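You operate a simulated robot arm through the tools that you are given. There is no shell and no other tool.

You are at the controls of a simulated robot arm. One attempt, no reset.

TASK
Turn the charger off, unplug it, clamp the pack and shut the lid.
Fine: rate knob to 0 before the plug comes out; plug on the plug pad; rack clamp at 40 N; the lid is the battery rack's. Set down upright: charger plug.

Only the result counts: the job must be done as asked and must still hold three seconds after the hand-in. Knocking over, shifting, dropping, spilling or breaking anything else fails it. Lids that push on must go on centred and level and be pressed home; caps that screw on are set level and turned clockwise until they are tight.

THE ROBOT
A 7-joint arm with a two-finger parallel gripper, fixed in place. Base frame: the origin is on the floor under the middle of its stand, x ahead of it, y to its left, z up; the work surface is at about z = 800. Units: mm, rad, N and s.
It reaches about 966 mm from its shoulder. Its first joint turns from -2.897 to 2.897 rad. Payload 3.43 kg.
Tool frame: the origin (TCP) lies between the finger pads and is the grasp point; the fingertips stand 30 mm ahead of it; z points along the fingers, y is the line along which they close. Largest opening 94 mm; finger width 28, thickness 10; the body of the gripper, 50 by 96 mm, starts 55 mm behind the TCP.
Orientation is that of the tool frame in the base frame, as [roll, pitch, yaw] about the fixed x, y, z axes, in that order (R = Rz(yaw) Ry(pitch) Rx(roll)). With the fingers straight down and closing along the base's y, the tool's x points along the base's -x, its y along +y and its z along -z.

THE INTERFACE
- The arm moves only by the tool play_rows. Its argument "moves" is a list of rows, each an object (a shift or turn left out is 0, a gripper value left out holds the last) with "angular": the turn, a rotation vector about the base's x, y, z in rad, a list of three; "linear": the shift along the base's x, y, z in mm, a list of three; "fingers": the gripper command, from -1 (shut) to 1 (fully open), values between in proportion. In form: [{"angular": [ax, ay, az], "linear": [tx, ty, tz], "fingers": fingers}, ...]. A call has 1 to 20 rows; each row is the pose to reach, as a shift and turn from the pose commanded when the call began. A row lasts 0.2 s, in which the tool goes at most 50 mm and 0.15 rad; a call with a longer step from one row to the next is refused whole, and so is a gripper value outside its range. A pose out of reach is approached as far as the arm can. The call stops where the force on the tool passes 90 N (or 10 N more than at its start, if that is more) or the arm is blocked; 0.2 s more then pass. The fingers move at their own pace (about 45 mm/s each) and stop on an object; they squeeze with about 45 N. The grip force told is the motor's: it shows also when the fingers shut on nothing. Time passes only in rows, and 0.2 s behind the last, so rows that repeat a pose let the fingers close. The reply holds the time, the measured pose of the TCP, the force on the tool along the base axes, the opening and the grip force, in the units named above and with some noise, with the torque about the TCP (base axes, N m) and any sound that the robot's microphone picked up.
- Cameras (640 x 400 px; columns grow to the right, rows downward): "scene" is fixed at [37, -494.2, 1648.2]; the picture's right is [0.27, -0.96, 0.00], its down [-0.72, -0.20, -0.66] and it looks along [0.64, 0.18, -0.75] (base axes); focal length 264 px, centre (320, 200). "wrist" rides on the gripper at [76, 14, -102] in the tool frame; the picture's right is [-0.18, 0.98, 0.00], its down [-0.75, -0.14, -0.64] and it looks along [-0.63, -0.12, 0.77] (tool axes); focal length 243 px, centre (320, 200). There is no depth. A picture from a camera that has moved, and an enlarged one, comes with that camera's place and axes in the base frame and with its lens. The place of the scene camera against the robot may be out by one fixed shift of up to 25 mm in any direction.
- grab_frame(camera): a new picture of that camera. No time passes.
- slide_trunk(by): slides the trunk up (or, below 0, down) by that many mm; the arm rides with it, the base frame stays. It gives what a move gives, with no picture.
- close_up(camera, box): a new picture of the part [left, top, right, bottom] of that camera's present view, enlarged. No time passes.
- job_done(): hands the job in; it is judged then, once.

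Places have to be worked out from the pictures, the camera data and where the tool is seen. Open the gripper and draw the arm clear of the work before you hand the job in, unless the task says otherwise.

The tools are called after "Request:" as name(argument=value, ...) on one line, values as JSON. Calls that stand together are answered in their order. play_rows: Moves the arm, as the interface text tells. Its arguments: {"type":"object","properties":{"moves":{"type":"array","items":{"type":"object","properties":{"angular":{"type":"array","items":{"type":"number"}},"linear":{"type":"array","items":{"type":"number"}},"fingers":{"type":"number"}}}}},"required":["moves"]} The other tools are called the same way: slide_trunk (by) moves the trunk up or down; grab_frame (camera) takes a picture; close_up (camera, box) takes an enlarged picture of a part of a camera's view; job_done () hands the job in.

At the start:

```text
time_s: 0.0
ee_pos: [526.2, -240.4, 1350.2]
ee_rot: [-3.141, -0.001, -3.14]
contact_force: [0.2, 0.4, 0.3]
wrist_torque: [-0.01, 0.03, -0.01]
opening: 94.2
grip_force: 0.1
trunk travel left (down, up): [-375.0, 115.0]
```

scene: 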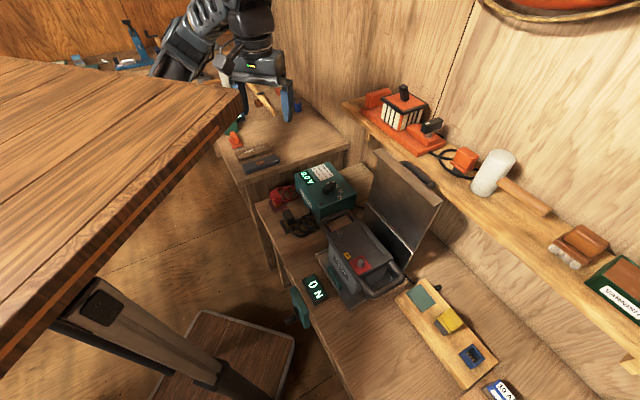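
wrist: 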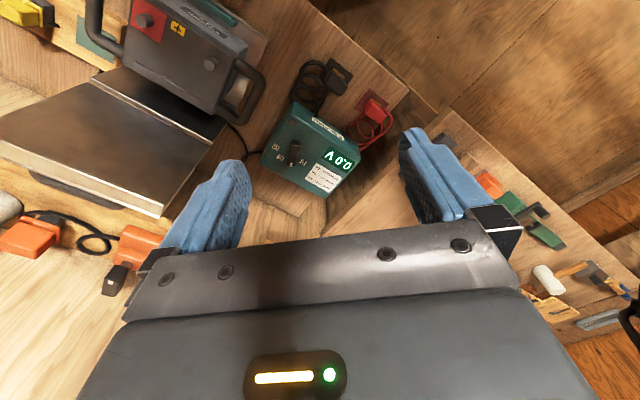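

I'll begin by looking at the scene in enlarged views to identify the charger, plug, pad, rack, clamp and lid.

Request:
close_up(camera="scene", box=[240, 140, 440, 265])

Request:
close_up(camera="scene", box=[280, 220, 520, 400])

Request:
close_up(camera="wrist", box=[0, 0, 400, 250])

Request:
close_up(camera="wrist", box=[220, 50, 420, 200])

```text
3.20 times, centred on (340, 202) of scene
camera zoom: at [37.0, -494.2, 1648.2], right [0.27, -0.96, 0.0], down [-0.72, -0.2, -0.66], along [0.64, 0.18, -0.75], focal length 845 px, centre (256, 192)
```

zoom: 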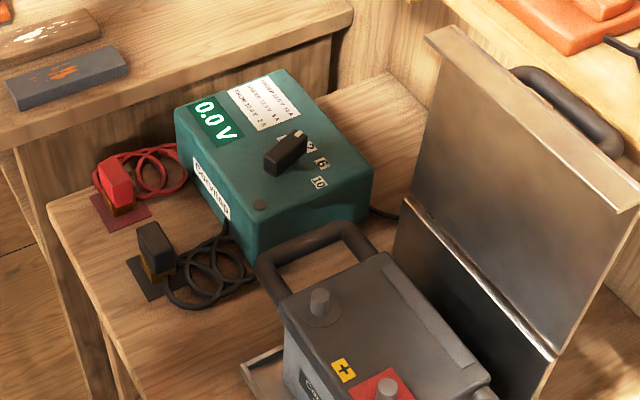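

```text
2.22 times, centred on (400, 310) of scene
camera zoom: at [37.0, -494.2, 1648.2], right [0.27, -0.96, 0.0], down [-0.72, -0.2, -0.66], along [0.64, 0.18, -0.75], focal length 586 px, centre (142, -44)
```

zoom: 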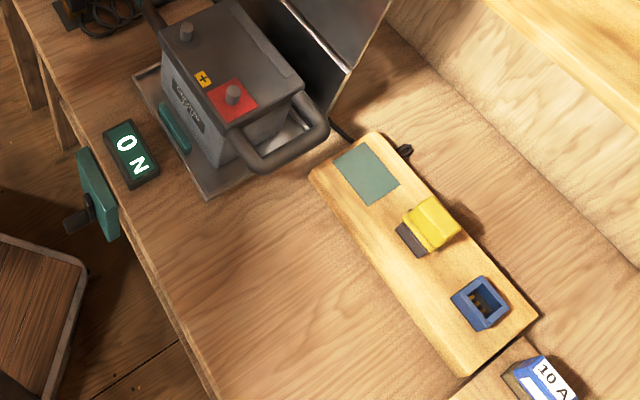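

```text
1.60 times, centred on (200, 125) of wrist
camera zoom: at [451.3, -227.4, 1454.0], right [0.18, 0.98, 0.0], down [0.75, -0.14, 0.64], along [0.63, -0.12, -0.77], focal length 388 px, centre (512, 320)
```

zoom: 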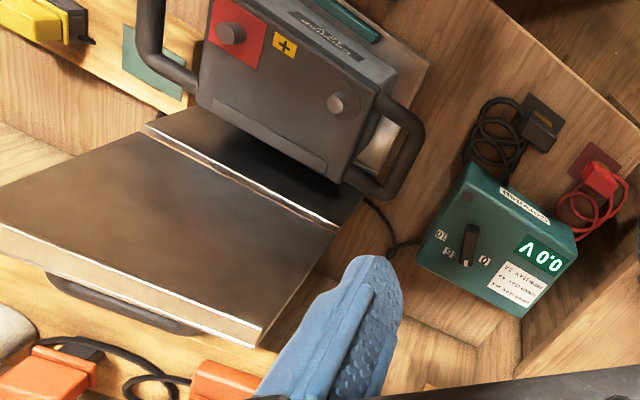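

```text
2.67 times, centred on (320, 125) of wrist
camera zoom: at [451.3, -227.4, 1454.0], right [0.18, 0.98, 0.0], down [0.75, -0.14, 0.64], along [0.63, -0.12, -0.77], focal length 647 px, centre (320, 400)
```

zoom: 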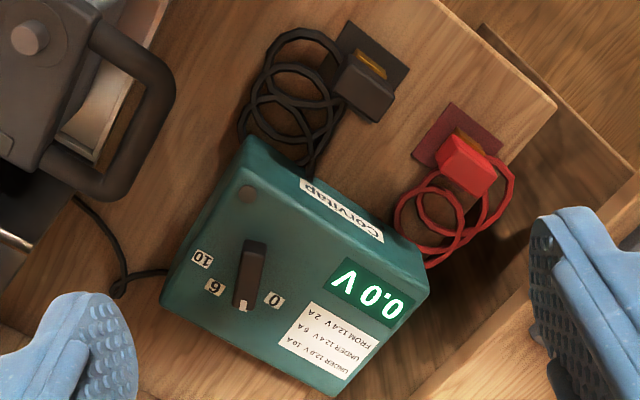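

The bench lies at about 45° to the robot's right; the green charger is near (714,-340), the battery rack near (430,-506), and a board with a pad and a yellow plug lies further right. I'll enlarge more parts before moving.

Request:
close_up(camera="scene", box=[380, 260, 520, 348])

Request:
close_up(camera="scene", box=[260, 240, 400, 328])

Request:
close_up(camera="scene", box=[0, 0, 300, 190])

Request:
close_up(camera="scene", box=[300, 140, 440, 228])

Request:
close_up(camera="wrist", box=[0, 0, 160, 100])

```text
4.55 times, centred on (450, 304) of scene
camera zoom: at [37.0, -494.2, 1648.2], right [0.27, -0.96, 0.0], down [-0.72, -0.2, -0.66], along [0.64, 0.18, -0.75], focal length 1200 px, centre (-271, -273)
```

zoom: 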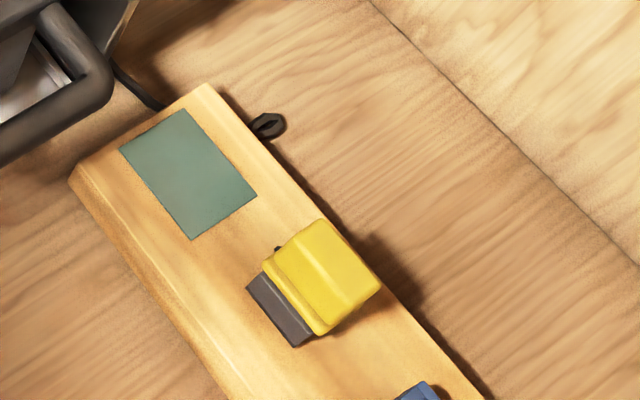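

```text
4.55 times, centred on (330, 284) of scene
camera zoom: at [37.0, -494.2, 1648.2], right [0.27, -0.96, 0.0], down [-0.72, -0.2, -0.66], along [0.64, 0.18, -0.75], focal length 1200 px, centre (274, -182)
```

zoom: 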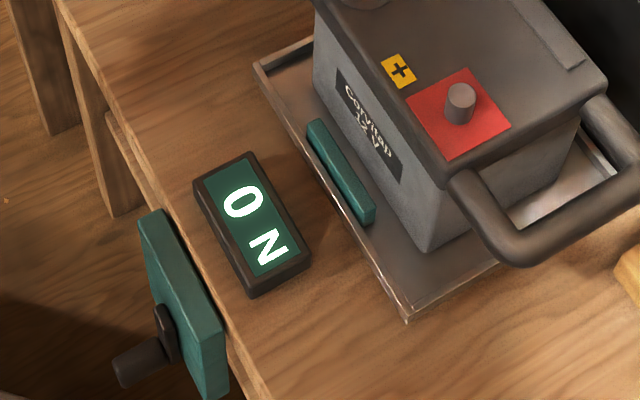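

```text
2.11 times, centred on (150, 95) of scene
camera zoom: at [37.0, -494.2, 1648.2], right [0.27, -0.96, 0.0], down [-0.72, -0.2, -0.66], along [0.64, 0.18, -0.75], focal length 556 px, centre (678, 421)
```

zoom: 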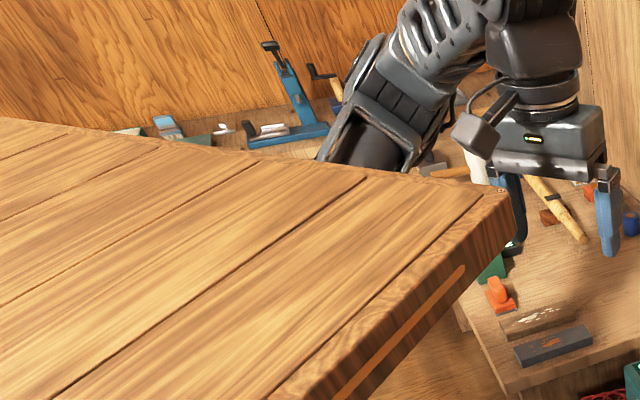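

```text
4.55 times, centred on (370, 184) of scene
camera zoom: at [37.0, -494.2, 1648.2], right [0.27, -0.96, 0.0], down [-0.72, -0.2, -0.66], along [0.64, 0.18, -0.75], focal length 1200 px, centre (93, 273)
```

zoom: 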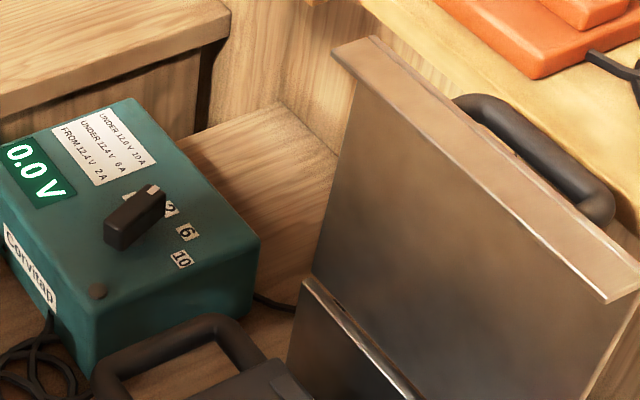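

```text
4.00 times, centred on (80, 50) of wrist
camera zoom: at [451.3, -227.4, 1454.0], right [0.18, 0.98, 0.0], down [0.75, -0.14, 0.64], along [0.63, -0.12, -0.77], focal length 970 px, centre (1280, 800)
```

zoom: 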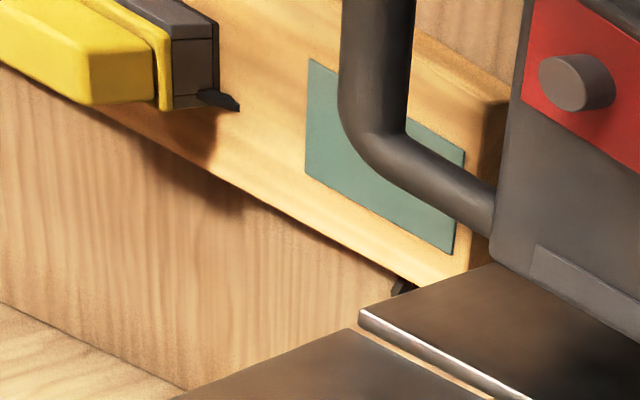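

The readout on the front edge shows "0 N" (clamp with crank), the rack lid stands open with top at about z=1200, and the knob seems to point at 2. I lower the trunk a bit so the arm works from a comfortable height.

Request:
slide_trunk(by=-120)

```text
time_s: 1.5
ee_pos: [527.9, -241.9, 1230.7]
ee_rot: [-3.14, -0.002, -3.139]
contact_force: [0.6, 0.2, -0.3]
wrist_torque: [0.0, 0.0, -0.02]
opening: 93.9
grip_force: 0.1
trunk travel left (down, up): [-255.0, 235.0]
```

Now I yaw the tool by -0.78 rad in place so that the wrist camera looks square onto the bench.

Request:
play_rows(moves=[{"angular": [0, 0, -0.13]}, {"angular": [0, 0, -0.26]}, {"angular": [0, 0, -0.39]}, {"angular": [0, 0, -0.52]}, {"angular": [0, 0, -0.65]}, {"angular": [0, 0, -0.78]}, {"angular": [0, 0, -0.78]}])

Request:
grab_frame(camera="wrist")

Request:
grab_frame(camera="scene")

```text
time_s: 3.1
ee_pos: [527.1, -241.0, 1231.2]
ee_rot: [-3.141, -0.002, 2.361]
contact_force: [0.3, -0.4, -0.2]
wrist_torque: [0.05, -0.03, -0.02]
opening: 93.7
grip_force: 0.0
trunk travel left (down, up): [-255.0, 235.0]
```

```text
taken
camera wrist: at [483.3, -177.9, 1334.0], right [0.82, 0.57, 0.0], down [0.44, -0.63, 0.64], along [0.36, -0.53, -0.77], focal length 243 px, centre (320, 200)
```

wrist: 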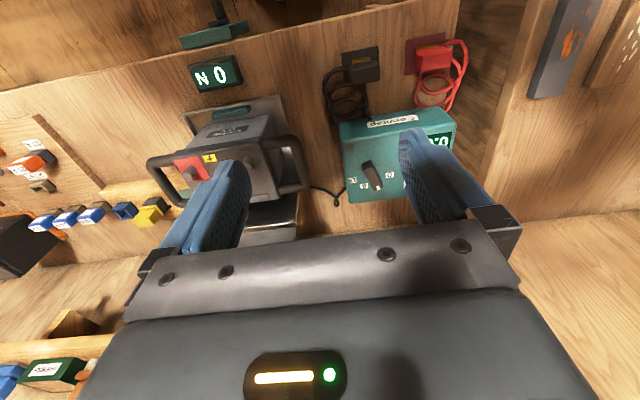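

```text
taken
```

scene: 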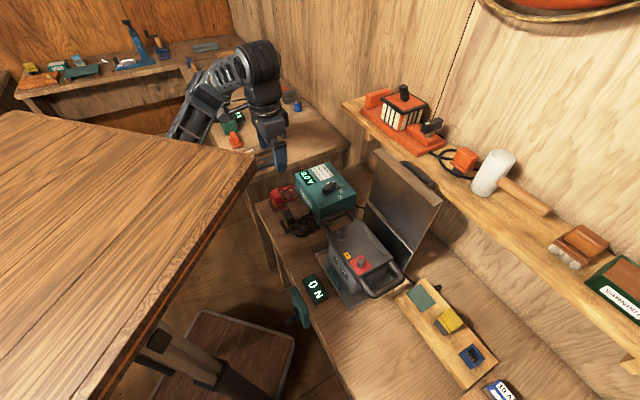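

The wooden slab rides with the trunk (it moved down in the view), so it is part of the robot's stand. I take enlarged wrist views of the charger, rack and the board from here.

Request:
close_up(camera="wrist", box=[310, 80, 470, 210])

Request:
close_up(camera="wrist", box=[0, 120, 200, 250])

Request:
close_up(camera="wrist", box=[140, 0, 320, 120])

Request:
close_up(camera="wrist", box=[140, 90, 340, 240])

```text
3.08 times, centred on (390, 145) of wrist
camera zoom: at [483.3, -177.9, 1334.0], right [0.82, 0.57, 0.0], down [0.44, -0.63, 0.64], along [0.36, -0.53, -0.77], focal length 746 px, centre (105, 369)
```

zoom: 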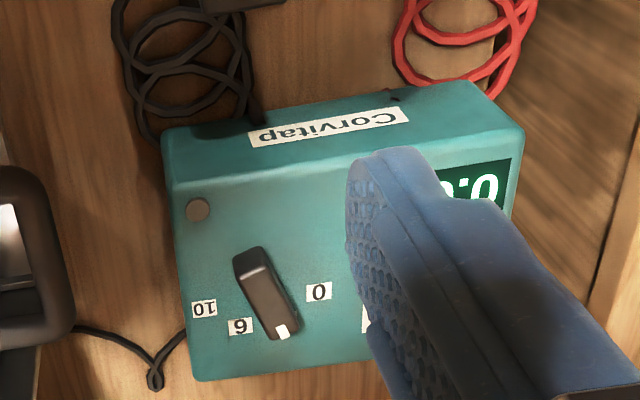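

```text
3.08 times, centred on (100, 185) of wrist
camera zoom: at [483.3, -177.9, 1334.0], right [0.82, 0.57, 0.0], down [0.44, -0.63, 0.64], along [0.36, -0.53, -0.77], focal length 746 px, centre (997, 246)
```

zoom: 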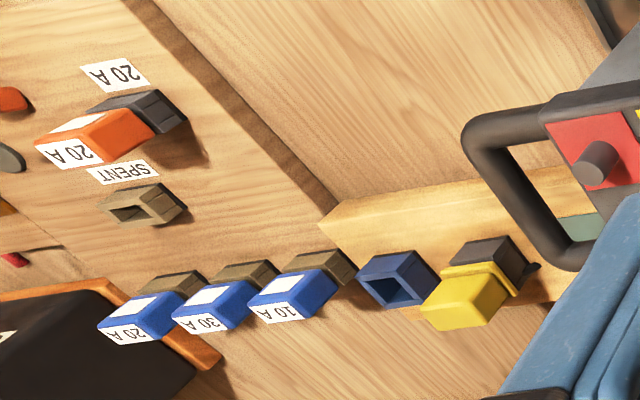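

```text
3.33 times, centred on (230, 60) of wrist
camera zoom: at [483.3, -177.9, 1334.0], right [0.82, 0.57, 0.0], down [0.44, -0.63, 0.64], along [0.36, -0.53, -0.77], focal length 809 px, centre (620, 667)
```

zoom: 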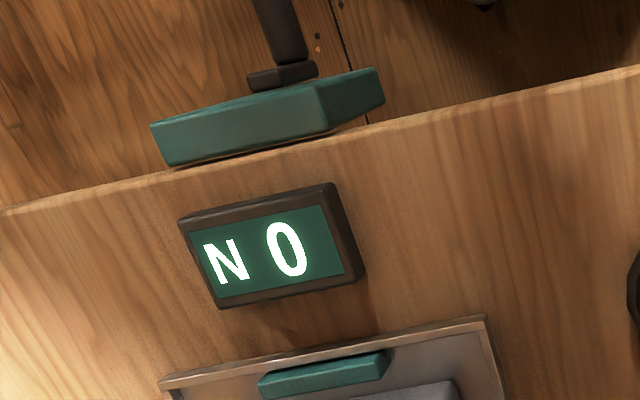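

```text
2.67 times, centred on (240, 165) of wrist
camera zoom: at [483.3, -177.9, 1334.0], right [0.82, 0.57, 0.0], down [0.44, -0.63, 0.64], along [0.36, -0.53, -0.77], focal length 647 px, centre (533, 293)
```

zoom: 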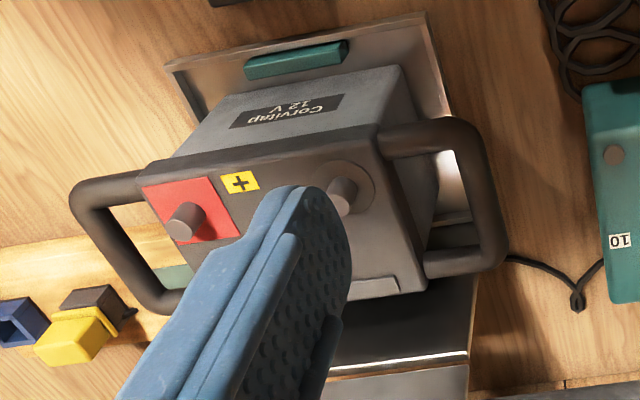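

From two wrist views the knob is at about (724,-344), top ~z 930, pointing to "2"; "0" lies about 45° counter‑clockwise (seen from above). I move over the charger, at a safe height, turning the tool so the fingers straddle the knob bar.

Request:
play_rows(moves=[{"linear": [34, -18, -16], "angular": [0, 0, 0.07]}, {"linear": [68, -36, -32], "angular": [0, 0, 0.14]}, {"linear": [102, -54, -48], "angular": [0, 0, 0.21]}, {"linear": [136, -72, -64], "angular": [0, 0, 0.28]}, {"linear": [170, -90, -80], "angular": [0, 0, 0.35]}, {"linear": [170, -90, -80], "angular": [0, 0, 0.35]}])

Request:
grab_frame(camera="wrist")

Request:
grab_frame(camera="scene")

```text
time_s: 4.5
ee_pos: [697.9, -332.5, 1151.6]
ee_rot: [-3.14, 0.0, 2.714]
contact_force: [0.6, 0.7, 0.5]
wrist_torque: [0.0, -0.02, -0.01]
opening: 94.1
grip_force: 0.1
trunk travel left (down, up): [-255.0, 235.0]
```

```text
taken
camera wrist: at [634.4, -288.0, 1253.7], right [0.57, 0.82, 0.0], down [0.63, -0.44, 0.64], along [0.52, -0.37, -0.77], focal length 243 px, centre (320, 200)
```

wrist: 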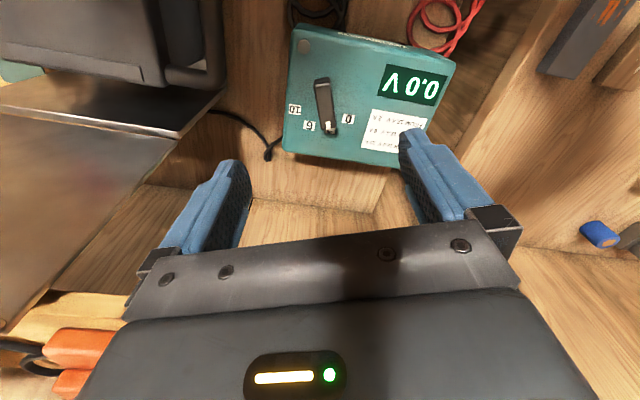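

```text
taken
```

scene: 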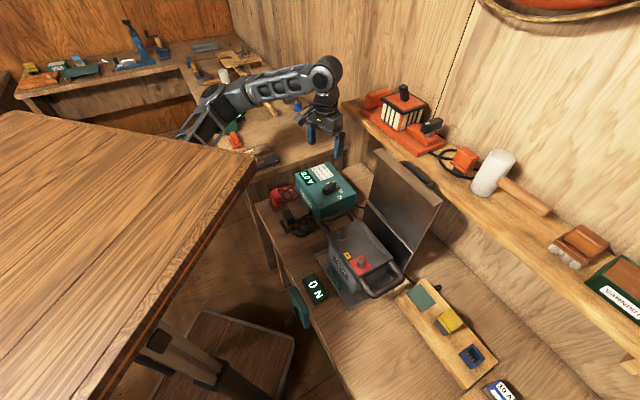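

The arm's forearm is level and clear of things. I take a close view of the knob to fix its exact place and bar direction.

Request:
close_up(camera="wrist", box=[270, 60, 390, 145])

Request:
close_up(camera="scene", box=[160, 40, 360, 165])

```text
4.71 times, centred on (330, 102) of wrist
camera zoom: at [634.4, -288.0, 1253.7], right [0.57, 0.82, 0.0], down [0.63, -0.44, 0.64], along [0.52, -0.37, -0.77], focal length 1142 px, centre (273, 659)
```

zoom: 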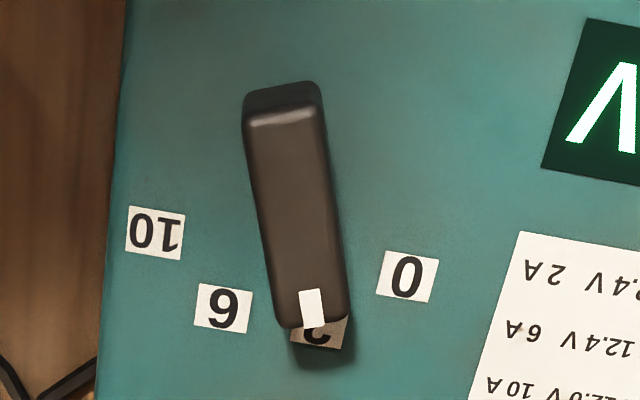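

```text
3.20 times, centred on (260, 102) of scene
camera zoom: at [37.0, -494.2, 1648.2], right [0.27, -0.96, 0.0], down [-0.72, -0.2, -0.66], along [0.64, 0.18, -0.75], focal length 845 px, centre (512, 512)
```

zoom: 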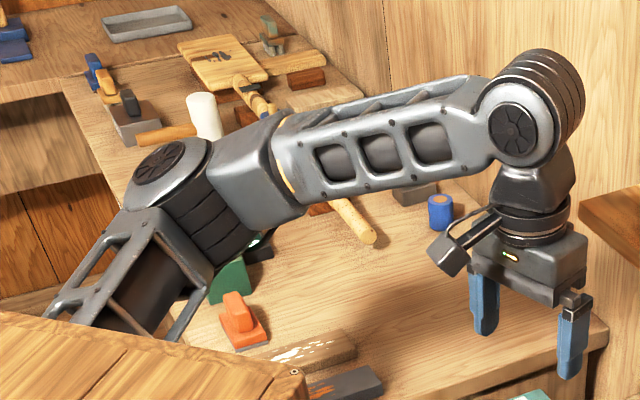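

Knob axis works out at (727.5,-345.5) with the bar at about -26°, and the label circle gives about 43–45° per step ("0" at ≈ +19°). I centre above it, narrow the fingers to ~50 mm and go down part way.

Request:
play_rows(moves=[{"linear": [15, -7, -30], "fingers": 0.1}, {"linear": [29.6, -13, -70], "fingers": 0.1}, {"linear": [29.6, -13, -110], "fingers": 0.1}, {"linear": [29.6, -13, -140], "fingers": 0.1}, {"linear": [29.6, -13, -140], "fingers": 0.1}])

Request:
grab_frame(camera="wrist")

Request:
close_up(camera="scene", box=[270, 120, 390, 200])

```text
time_s: 5.7
ee_pos: [726.9, -342.3, 1009.2]
ee_rot: [-3.141, -0.002, 2.714]
contact_force: [-0.6, 0.2, -0.2]
wrist_torque: [0.05, 0.0, -0.01]
opening: 51.9
grip_force: 0.1
trunk travel left (down, up): [-255.0, 235.0]
```

```text
taken
camera wrist: at [664.5, -299.2, 1112.8], right [0.58, 0.82, 0.0], down [0.63, -0.44, 0.64], along [0.52, -0.37, -0.77], focal length 243 px, centre (320, 200)
```

wrist: 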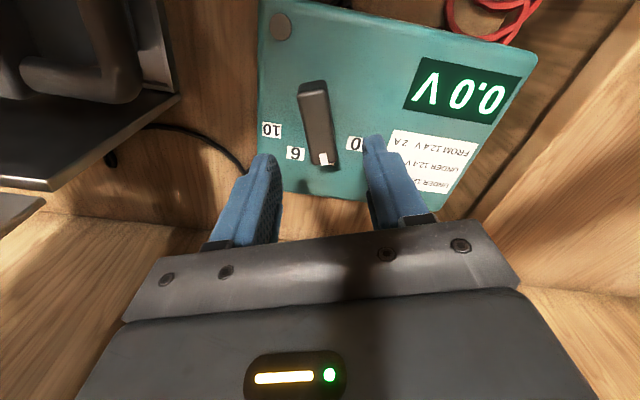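

```text
5.00 times, centred on (330, 160) of scene
camera zoom: at [37.0, -494.2, 1648.2], right [0.27, -0.96, 0.0], down [-0.72, -0.2, -0.66], along [0.64, 0.18, -0.75], focal length 1320 px, centre (270, 400)
```

zoom: 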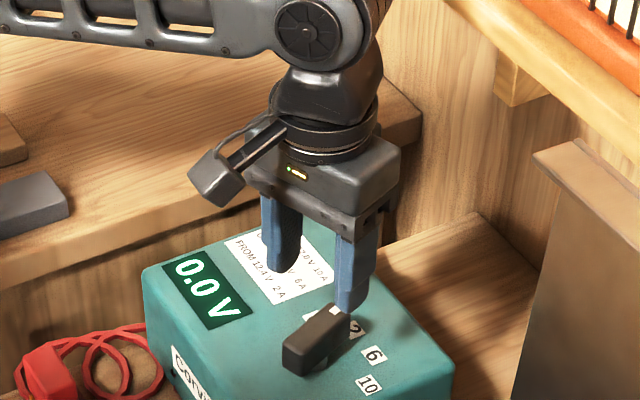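

The fingers straddle the bar nicely; a small shift of about -2.5 mm in y remains. I go down until the fingertips are near the charger's top.

Request:
play_rows(moves=[{"linear": [0.5, -2.5, -25], "fingers": 0.1}, {"linear": [0.5, -2.5, -45], "fingers": 0.1}, {"linear": [0.5, -2.5, -54], "fingers": 0.1}, {"linear": [0.5, -2.5, -54], "fingers": 0.1}])

Request:
close_up(camera="wrist", box=[200, 40, 440, 190])

Request:
close_up(camera="scene", box=[280, 140, 380, 205])

```text
time_s: 6.7
ee_pos: [727.1, -345.7, 957.1]
ee_rot: [3.142, -0.003, 2.714]
contact_force: [0.1, -0.4, 0.2]
wrist_torque: [-0.02, 0.02, 0.0]
opening: 51.5
grip_force: 0.0
trunk travel left (down, up): [-255.0, 235.0]
```

```text
2.67 times, centred on (320, 115) of wrist
camera zoom: at [664.7, -302.1, 1060.0], right [0.58, 0.82, 0.0], down [0.63, -0.44, 0.64], along [0.52, -0.37, -0.77], focal length 647 px, centre (320, 427)
```

zoom: 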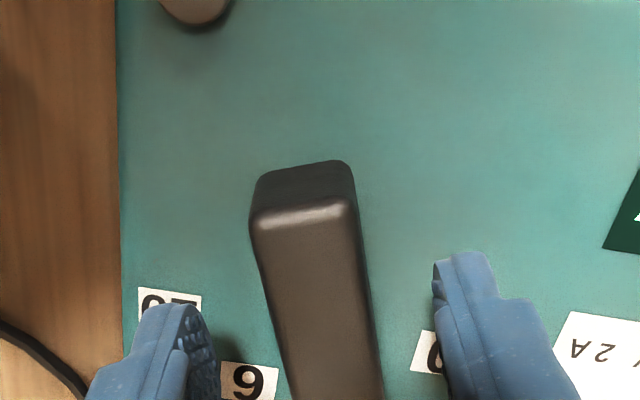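

```text
6.15 times, centred on (330, 172) of scene
camera zoom: at [37.0, -494.2, 1648.2], right [0.27, -0.96, 0.0], down [-0.72, -0.2, -0.66], along [0.64, 0.18, -0.75], focal length 1624 px, centre (258, 369)
```

zoom: 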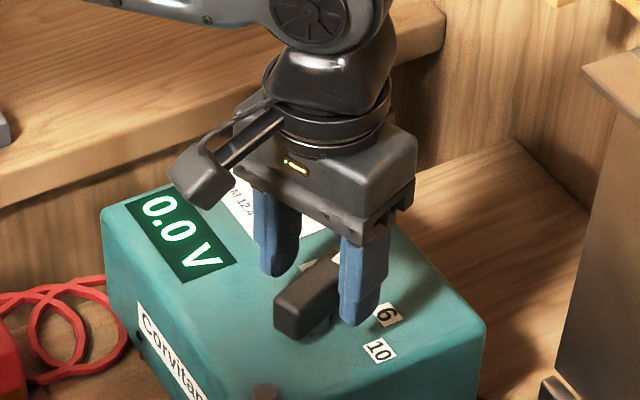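

Triangulating gives the knob top at z≈931 and the charger top at z≈902, so I lower to TCP z≈941 and close on the bar.

Request:
play_rows(moves=[{"linear": [0.4, 0, -8], "fingers": 0.1}, {"linear": [0.4, 0, -16], "fingers": 0.1}, {"linear": [0.4, 0, -16], "fingers": -1}, {"linear": [0.4, 0, -16], "fingers": -1}, {"linear": [0.4, 0, -16], "fingers": -1}, {"linear": [0.4, 0, -16], "fingers": -1}])

Request:
close_up(camera="wrist", box=[200, 40, 440, 190])

```text
time_s: 8.1
ee_pos: [727.3, -345.5, 940.4]
ee_rot: [3.141, -0.004, 2.716]
contact_force: [2.8, 15.2, 2.4]
wrist_torque: [0.42, 0.24, 0.0]
opening: 26.5
grip_force: 45.6
trunk travel left (down, up): [-255.0, 235.0]
```

```text
2.67 times, centred on (320, 115) of wrist
camera zoom: at [665.2, -301.2, 1044.1], right [0.57, 0.82, 0.0], down [0.63, -0.44, 0.64], along [0.52, -0.37, -0.77], focal length 647 px, centre (320, 427)
```

zoom: 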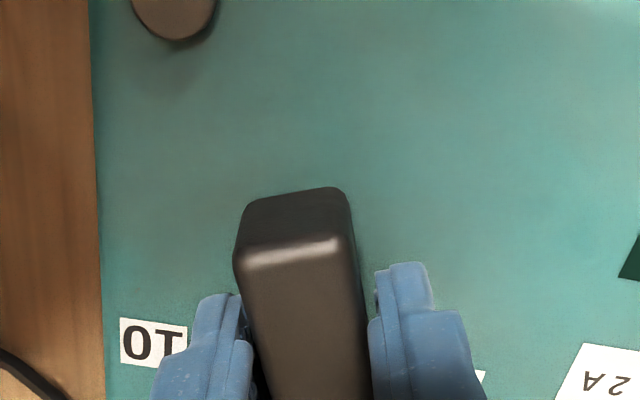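

Gripped (opening 26.5 mm) with a slight sideways force; I turn the knob counter‑clockwise by about 0.77 rad with a 1 mm correction.

Request:
play_rows(moves=[{"linear": [0.3, 0.8, 0], "angular": [0, 0, 0.1], "fingers": -1}, {"linear": [0.3, 0.8, 0], "angular": [0, 0, 0.2], "fingers": -1}, {"linear": [0.3, 0.8, 0], "angular": [0, 0, 0.3], "fingers": -1}, {"linear": [0.3, 0.8, 0], "angular": [0, 0, 0.4], "fingers": -1}, {"linear": [0.3, 0.8, 0], "angular": [0, 0, 0.5], "fingers": -1}, {"linear": [0.3, 0.8, 0], "angular": [0, 0, 0.6], "fingers": -1}, {"linear": [0.3, 0.8, 0], "angular": [0, 0, 0.7], "fingers": -1}, {"linear": [0.3, 0.8, 0], "angular": [0, 0, 0.77], "fingers": -1}, {"linear": [0.3, 0.8, 0], "angular": [0, 0, 0.77], "fingers": -1}])

Request:
grab_frame(camera="wrist")

Request:
close_up(camera="scene", box=[280, 140, 380, 205])

```text
time_s: 10.1
ee_pos: [727.0, -344.8, 941.5]
ee_rot: [3.139, -0.001, -2.799]
contact_force: [3.2, 31.0, 2.1]
wrist_torque: [0.11, -0.53, -1.48]
opening: 27.9
grip_force: 45.2
trunk travel left (down, up): [-255.0, 235.0]
```

```text
taken
camera wrist: at [651.6, -357.2, 1043.9], right [-0.16, 0.99, 0.0], down [0.76, 0.12, 0.64], along [0.63, 0.1, -0.77], focal length 243 px, centre (320, 200)
```

wrist: 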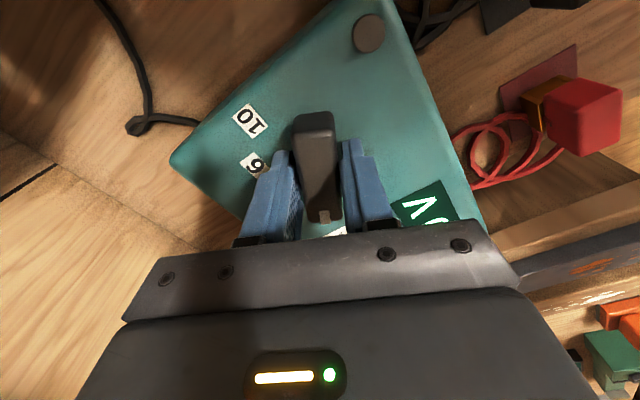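

```text
6.15 times, centred on (330, 172) of scene
camera zoom: at [37.0, -494.2, 1648.2], right [0.27, -0.96, 0.0], down [-0.72, -0.2, -0.66], along [0.64, 0.18, -0.75], focal length 1624 px, centre (258, 369)
```

zoom: 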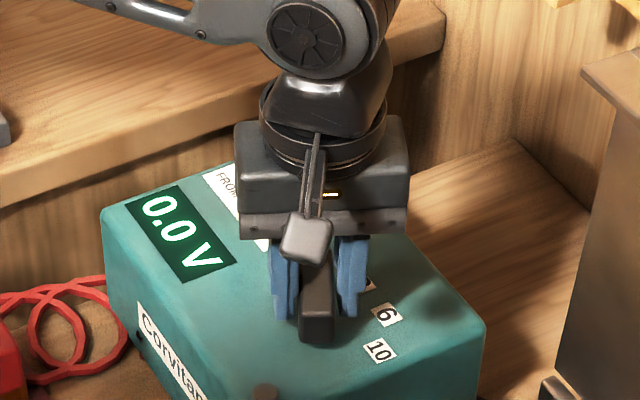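

The bar now lies at about +20° with a resisting torque of 1.5 N·m. I open the fingers and rise to check the pointer against the "0".

Request:
play_rows(moves=[{"fingers": 0.2}, {"fingers": 0.2}, {"fingers": 0.2}, {"linear": [0, 0, 30], "fingers": 0.2}, {"linear": [0, 0, 70], "fingers": 0.2}, {"linear": [0, 0, 110], "fingers": 0.2}, {"linear": [0, 0, 110], "fingers": 0.2}])

Request:
close_up(camera="wrist", box=[200, 40, 440, 190])

Request:
close_up(camera="scene", box=[280, 140, 380, 205])

```text
time_s: 11.7
ee_pos: [728.1, -345.4, 1051.9]
ee_rot: [3.141, -0.002, -2.8]
contact_force: [0.0, -0.5, -0.6]
wrist_torque: [0.0, 0.02, -0.03]
opening: 56.4
grip_force: 0.0
trunk travel left (down, up): [-255.0, 235.0]
```

```text
2.67 times, centred on (320, 115) of wrist
camera zoom: at [651.9, -357.8, 1155.0], right [-0.16, 0.99, 0.0], down [0.76, 0.12, 0.64], along [0.63, 0.1, -0.77], focal length 647 px, centre (320, 427)
```

zoom: 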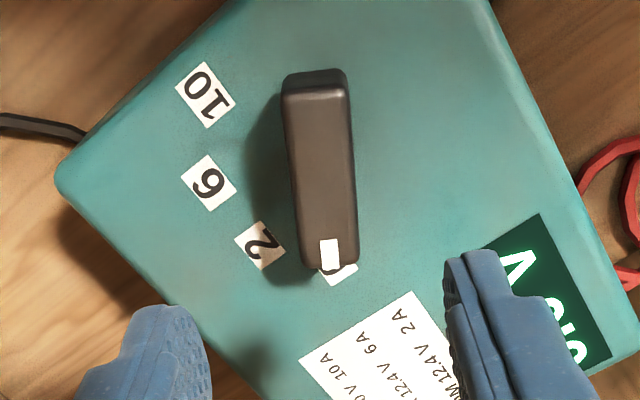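

```text
6.15 times, centred on (330, 172) of scene
camera zoom: at [37.0, -494.2, 1648.2], right [0.27, -0.96, 0.0], down [-0.72, -0.2, -0.66], along [0.64, 0.18, -0.75], focal length 1624 px, centre (258, 369)
```

zoom: 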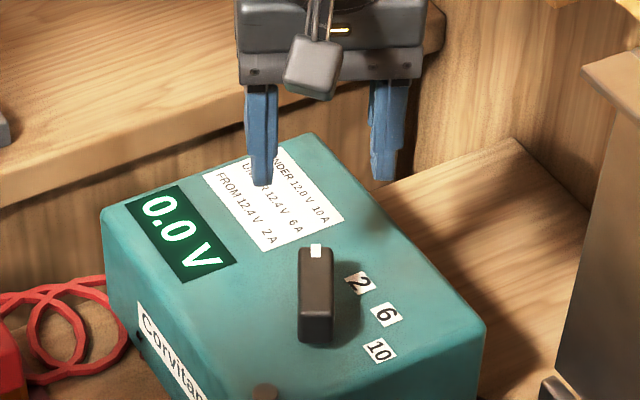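

The knob pointer now sits over the "0" and the tool met a stop. I check with a tighter enlargement.

Request:
close_up(camera="wrist", box=[280, 90, 360, 150])

Request:
grab_frame(camera="wrist")

```text
6.67 times, centred on (320, 120) of wrist
camera zoom: at [651.9, -357.8, 1155.0], right [-0.16, 0.99, 0.0], down [0.76, 0.12, 0.64], along [0.63, 0.1, -0.77], focal length 1618 px, centre (320, 733)
```

zoom: 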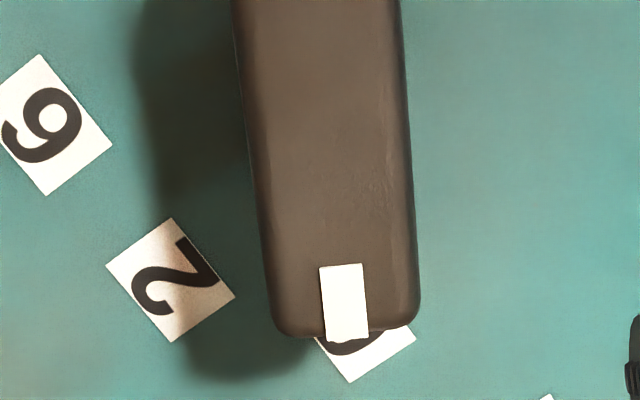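

```text
taken
camera wrist: at [651.9, -357.8, 1155.0], right [-0.16, 0.99, 0.0], down [0.76, 0.12, 0.64], along [0.63, 0.1, -0.77], focal length 243 px, centre (320, 200)
```

wrist: 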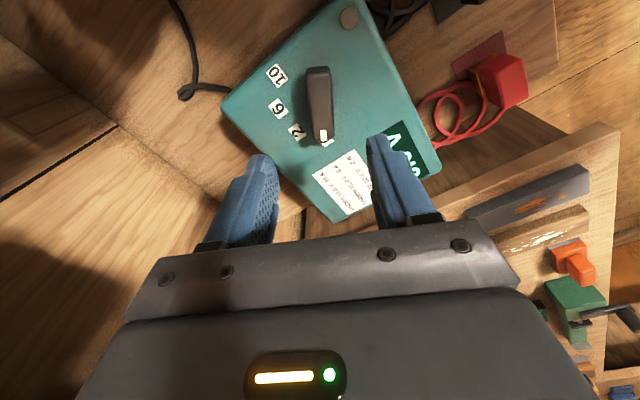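

Pointer and "0" label agree within a couple of degrees and the turn ended at a stop, so the knob is at 0. Now I carry the open hand back in front of the rack (at z≈1150) towards the plug board, in stages, turning the tool square to the bench.

Request:
play_rows(moves=[{"linear": [-20, 10, 40], "angular": [0, 0, -0.12], "fingers": 0.2}, {"linear": [-50, 22, 72], "angular": [0, 0, -0.24], "fingers": 0.2}, {"linear": [-85, 35, 95], "angular": [0, 0, -0.36], "fingers": 0.2}, {"linear": [-130, 45, 98], "angular": [0, 0, -0.48], "fingers": 0.2}, {"linear": [-175, 50, 98], "angular": [0, 0, -0.6], "fingers": 0.2}, {"linear": [-218, 30, 98], "angular": [0, 0, -0.72], "fingers": 0.2}, {"linear": [-255, 0, 98], "angular": [0, 0, -0.84], "fingers": 0.2}, {"linear": [-255, 0, 98], "angular": [0, 0, -0.84], "fingers": 0.2}])

Request:
grab_frame(camera="scene")

```text
time_s: 13.5
ee_pos: [471.1, -347.4, 1147.8]
ee_rot: [-3.14, 0.0, 2.643]
contact_force: [0.5, -0.1, 0.4]
wrist_torque: [0.0, 0.0, -0.01]
opening: 56.3
grip_force: 0.0
trunk travel left (down, up): [-255.0, 235.0]
```

```text
taken
```

scene: 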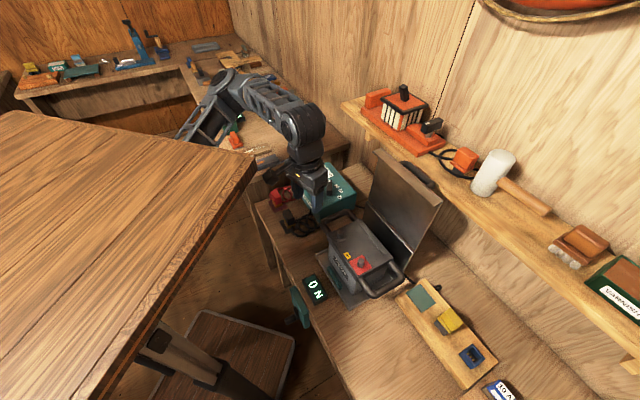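

The arm bends out to the left and stays clear. I continue along the front of the rack towards the board.

Request:
play_rows(moves=[{"linear": [-30, -36, 0], "angular": [0, 0, -0.1]}, {"linear": [-58, -74, 0], "angular": [0, 0, -0.2]}, {"linear": [-85, -114, 0], "angular": [0, 0, -0.28]}, {"linear": [-110, -156, 0], "angular": [0, 0, -0.28]}, {"linear": [-133, -198, 0], "angular": [0, 0, -0.28]}, {"linear": [-133, -198, 0], "angular": [0, 0, -0.28]}])

Request:
grab_frame(camera="scene")

Request:
grab_frame(camera="wrist")

```text
time_s: 14.9
ee_pos: [340.0, -546.0, 1147.6]
ee_rot: [-3.141, -0.002, 2.364]
contact_force: [-0.3, -0.7, 0.2]
wrist_torque: [-0.01, -0.02, 0.03]
opening: 56.1
grip_force: 0.0
trunk travel left (down, up): [-255.0, 235.0]
```

```text
taken
```

scene: 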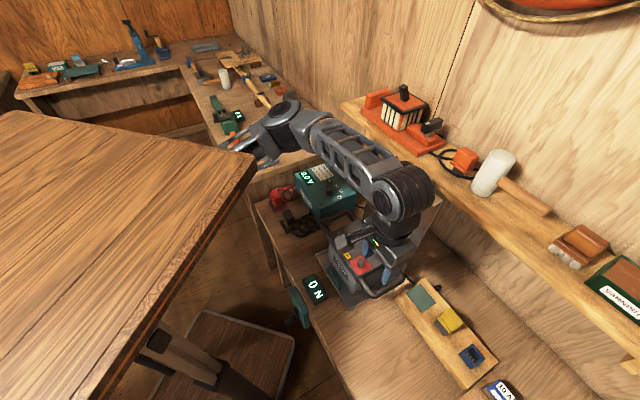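

```text
taken
camera wrist: at [296.2, -481.4, 1250.9], right [0.82, 0.57, 0.0], down [0.44, -0.63, 0.64], along [0.37, -0.53, -0.77], focal length 243 px, centre (320, 200)
```

wrist: 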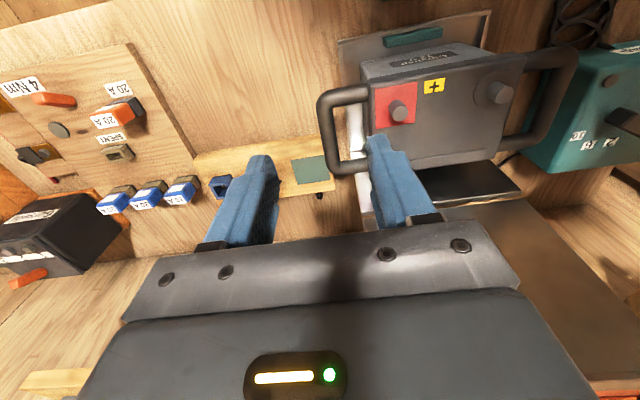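

The hand is in front of the rack now; the plug is hidden behind a finger. I move on towards a hover over the plug at about (365,-777).

Request:
play_rows(moves=[{"linear": [2, -40, 0]}, {"linear": [5, -80, 0]}, {"linear": [9, -120, -4]}, {"linear": [14, -160, -10]}, {"linear": [20, -200, -20]}, {"linear": [25, -230, -30]}, {"linear": [25, -230, -30], "fingers": 0.6}])

Request:
grab_frame(camera="scene")

Request:
grab_frame(camera="wrist")

```text
time_s: 16.5
ee_pos: [359.7, -740.6, 1112.9]
ee_rot: [3.141, -0.002, 2.362]
contact_force: [0.0, 0.7, 0.3]
wrist_torque: [-0.04, 0.01, -0.02]
opening: 75.0
grip_force: 0.1
out of reach, approached as far as the arm can: row 5, 6, 7
trunk travel left (down, up): [-255.0, 235.0]
```

```text
taken
```

scene: 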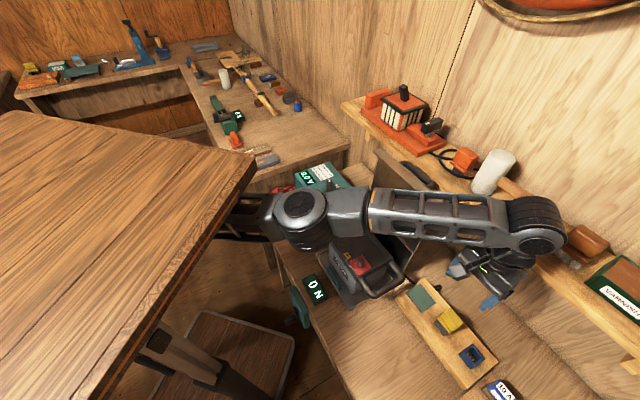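

```text
taken
camera wrist: at [316.4, -676.8, 1216.9], right [0.82, 0.57, 0.0], down [0.44, -0.63, 0.64], along [0.36, -0.53, -0.77], focal length 243 px, centre (320, 200)
```

wrist: 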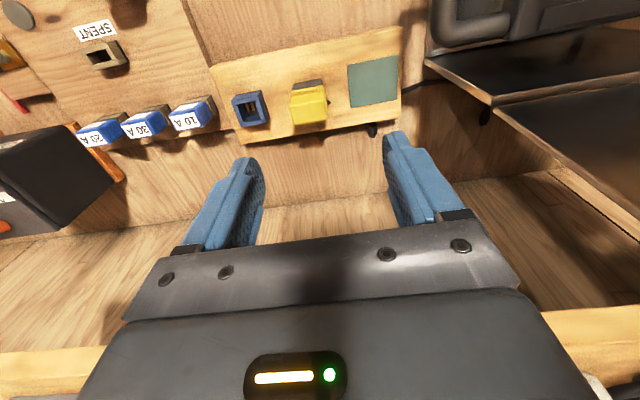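

The arm is nearly stretched here: from the pictures its shoulder sits near (330,0,1175), so the plug needs a slightly outward-tilted tool. I look closely at the plug and pad from this pose.

Request:
close_up(camera="wrist", box=[210, 20, 420, 150])

Request:
close_up(camera="wrist", box=[270, 60, 350, 140])

Request:
close_up(camera="scene", box=[390, 270, 490, 340])

```text
3.05 times, centred on (315, 85) of wrist
camera zoom: at [316.4, -676.8, 1216.9], right [0.82, 0.57, 0.0], down [0.44, -0.63, 0.64], along [0.36, -0.53, -0.77], focal length 739 px, centre (335, 550)
```

zoom: 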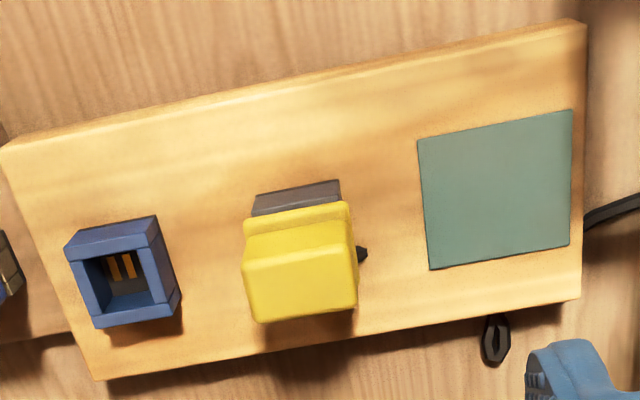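

```text
5.00 times, centred on (310, 100) of wrist
camera zoom: at [316.4, -676.8, 1216.9], right [0.82, 0.57, 0.0], down [0.44, -0.63, 0.64], along [0.36, -0.53, -0.77], focal length 1213 px, centre (370, 700)
```

zoom: 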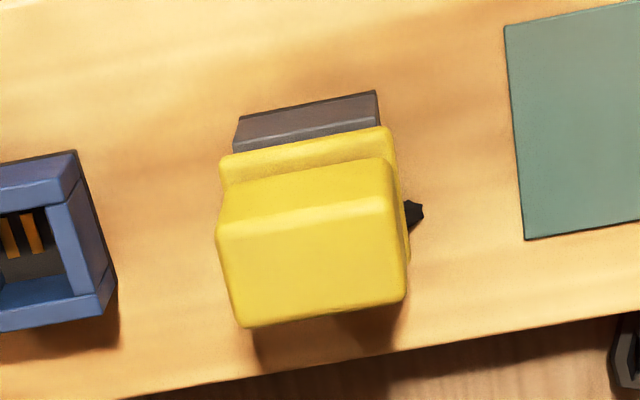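

```text
5.71 times, centred on (440, 305) of scene
camera zoom: at [37.0, -494.2, 1648.2], right [0.27, -0.96, 0.0], down [-0.72, -0.2, -0.66], along [0.64, 0.18, -0.75], focal length 1508 px, centre (-366, -400)
```

zoom: 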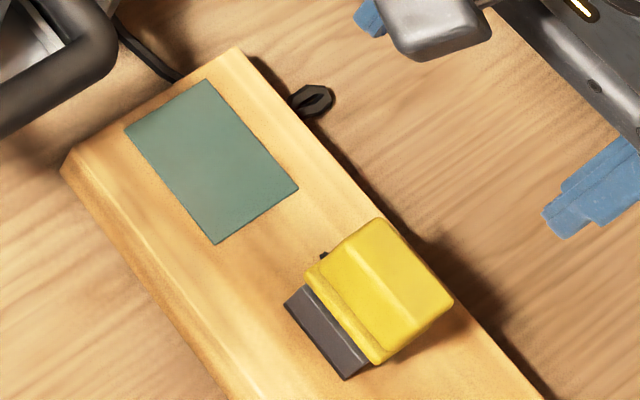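

Plug top works out near (373,-786,879), body about 48 × 35 mm, socket below it on the board, so it must be pulled straight up. I tilt the tool outward by 0.35 rad about the finger line (fingers stay parallel to the plug sides) and lower to a hover.

Request:
play_rows(moves=[{"linear": [0, 0, -15], "angular": [-0.085, -0.085, 0], "fingers": 0.6}, {"linear": [0, 0, -40], "angular": [-0.17, -0.17, 0], "fingers": 0.6}, {"linear": [0, 0, -70], "angular": [-0.247, -0.247, 0], "fingers": 0.6}, {"linear": [0, 0, -100], "angular": [-0.247, -0.247, 0], "fingers": 0.6}, {"linear": [0, 0, -100], "angular": [-0.247, -0.247, 0], "fingers": 0.6}])

Request:
grab_frame(camera="wrist")

Request:
grab_frame(camera="scene")

```text
time_s: 17.7
ee_pos: [361.0, -740.9, 1014.3]
ee_rot: [-3.138, 0.349, 2.365]
contact_force: [0.1, 0.1, -0.1]
wrist_torque: [0.0, 0.03, 0.01]
opening: 75.2
grip_force: 0.1
trunk travel left (down, up): [-255.0, 235.0]
```

```text
taken
camera wrist: at [296.1, -656.2, 1085.3], right [0.81, 0.58, 0.06], down [0.25, -0.44, 0.86], along [0.52, -0.69, -0.5], focal length 243 px, centre (320, 200)
```

wrist: 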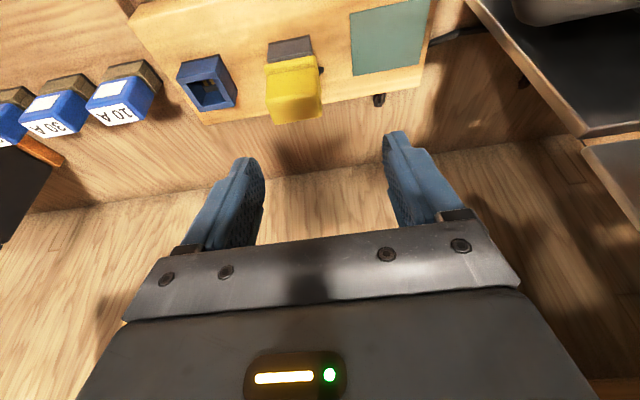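

```text
taken
```

scene: 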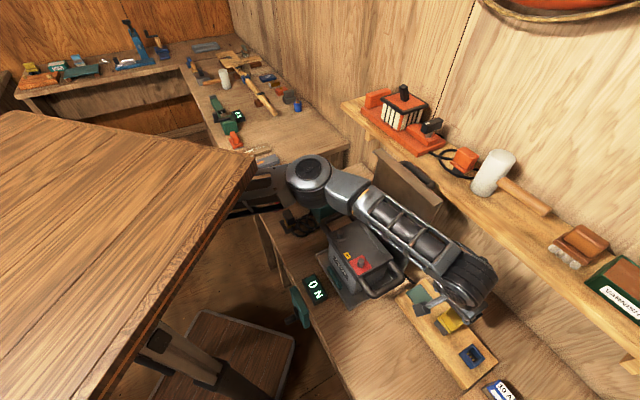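

The tilt works and the plug comes into view. I enlarge it for a better fix of plug and pad.

Request:
close_up(camera="wrist", box=[240, 0, 440, 125])

Request:
close_up(camera="wrist", box=[160, 20, 340, 140])

```text
3.20 times, centred on (340, 62) of wrist
camera zoom: at [296.1, -656.2, 1085.3], right [0.81, 0.58, 0.06], down [0.25, -0.44, 0.86], along [0.52, -0.69, -0.5], focal length 776 px, centre (256, 640)
```

zoom: 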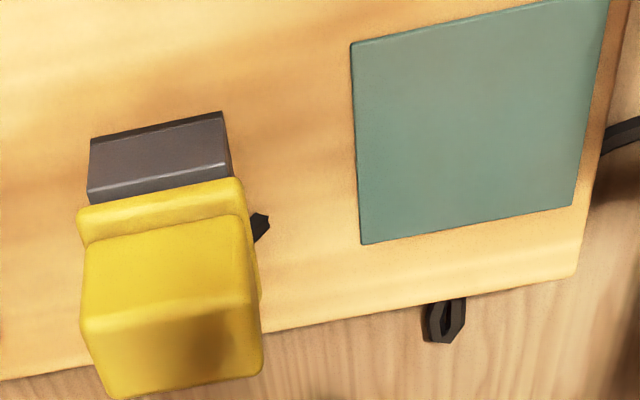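

```text
3.33 times, centred on (250, 80) of wrist
camera zoom: at [296.1, -656.2, 1085.3], right [0.81, 0.58, 0.06], down [0.25, -0.44, 0.86], along [0.52, -0.69, -0.5], focal length 809 px, centre (553, 600)
```

zoom: 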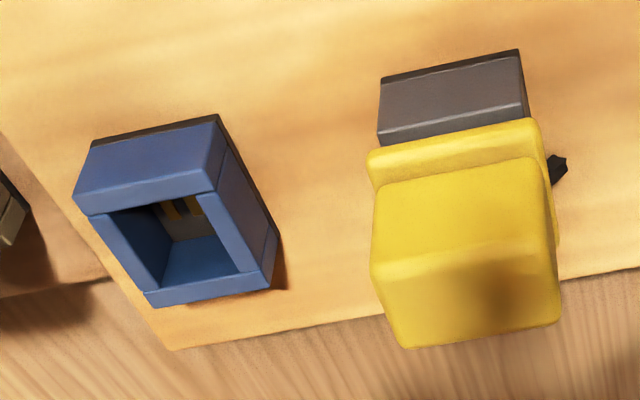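

Wrist-only triangulation from two poses: plug top centre ≈ (368.7,-776.6,909.6), body ≈45×25 mm, flange z 865–875; pad centre ≈ (435,-712,834). I move over the plug and down to TCP z≈930 first.

Request:
play_rows(moves=[{"linear": [2, -15, -20], "fingers": 0.6}, {"linear": [2.8, -31, -50], "fingers": 0.6}, {"linear": [2.8, -31, -80], "fingers": 0.6}, {"linear": [2.8, -31, -80], "fingers": 0.6}])

Request:
grab_frame(camera="wrist")

Request:
close_up(camera="scene", box=[390, 250, 510, 350])

```text
time_s: 18.7
ee_pos: [363.5, -771.6, 934.7]
ee_rot: [-3.137, 0.349, 2.365]
contact_force: [-0.7, 0.2, -0.2]
wrist_torque: [0.0, 0.03, 0.01]
opening: 75.4
grip_force: 0.2
trunk travel left (down, up): [-255.0, 235.0]
```

```text
taken
camera wrist: at [297.8, -686.3, 1005.8], right [0.81, 0.58, 0.06], down [0.25, -0.44, 0.86], along [0.52, -0.69, -0.51], focal length 243 px, centre (320, 200)
```

wrist: 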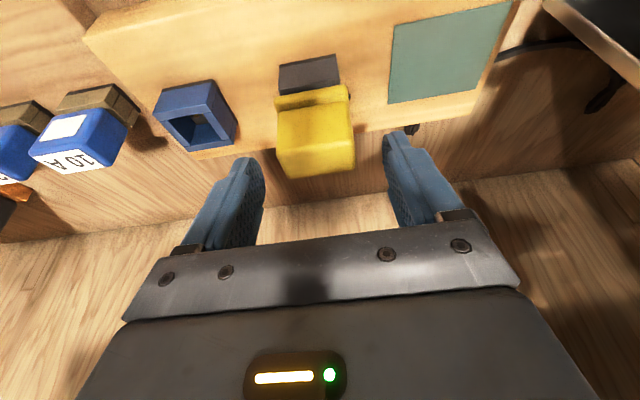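

```text
4.00 times, centred on (450, 300) of scene
camera zoom: at [37.0, -494.2, 1648.2], right [0.27, -0.96, 0.0], down [-0.72, -0.2, -0.66], along [0.64, 0.18, -0.75], focal length 1056 px, centre (-200, -200)
```

zoom: 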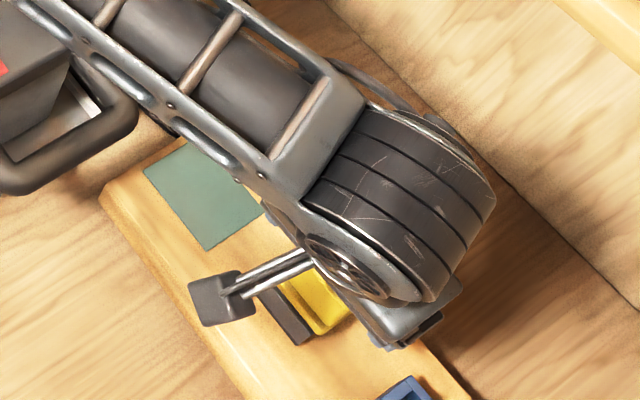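

The plug's top centre re-computes to (368.7,-776.3), exactly as expected. I go down 23 mm to TCP z≈912 and close on the body.

Request:
play_rows(moves=[{"linear": [0.3, -0.2, -12], "fingers": 0.6}, {"linear": [0.3, -0.2, -22.7], "fingers": 0.6}, {"linear": [0.3, -0.2, -22.7], "fingers": 0.6}, {"linear": [0.3, -0.2, -22.7], "fingers": -1}, {"linear": [0.3, -0.2, -22.7], "fingers": -1}, {"linear": [0.3, -0.2, -22.7], "fingers": -1}, {"linear": [0.3, -0.2, -22.7], "fingers": -1}])

Request:
grab_frame(camera="wrist")

```text
time_s: 20.3
ee_pos: [363.5, -771.8, 914.6]
ee_rot: [-3.137, 0.348, 2.365]
contact_force: [1.2, 1.4, 7.8]
wrist_torque: [0.12, -0.24, 0.01]
opening: 46.6
grip_force: 45.5
trunk travel left (down, up): [-255.0, 235.0]
```

```text
taken
camera wrist: at [298.5, -686.8, 984.0], right [0.81, 0.58, 0.06], down [0.25, -0.44, 0.86], along [0.52, -0.69, -0.5], focal length 243 px, centre (320, 200)
```

wrist: 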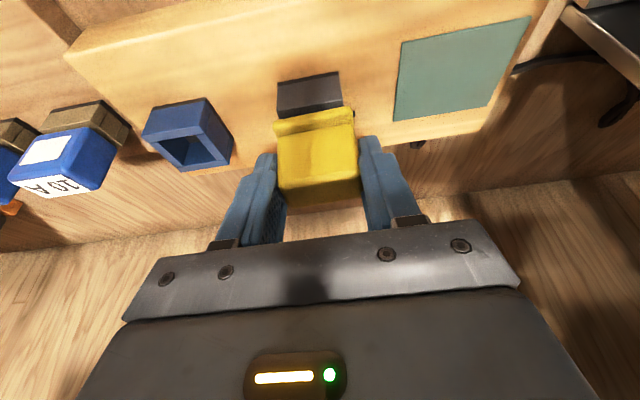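

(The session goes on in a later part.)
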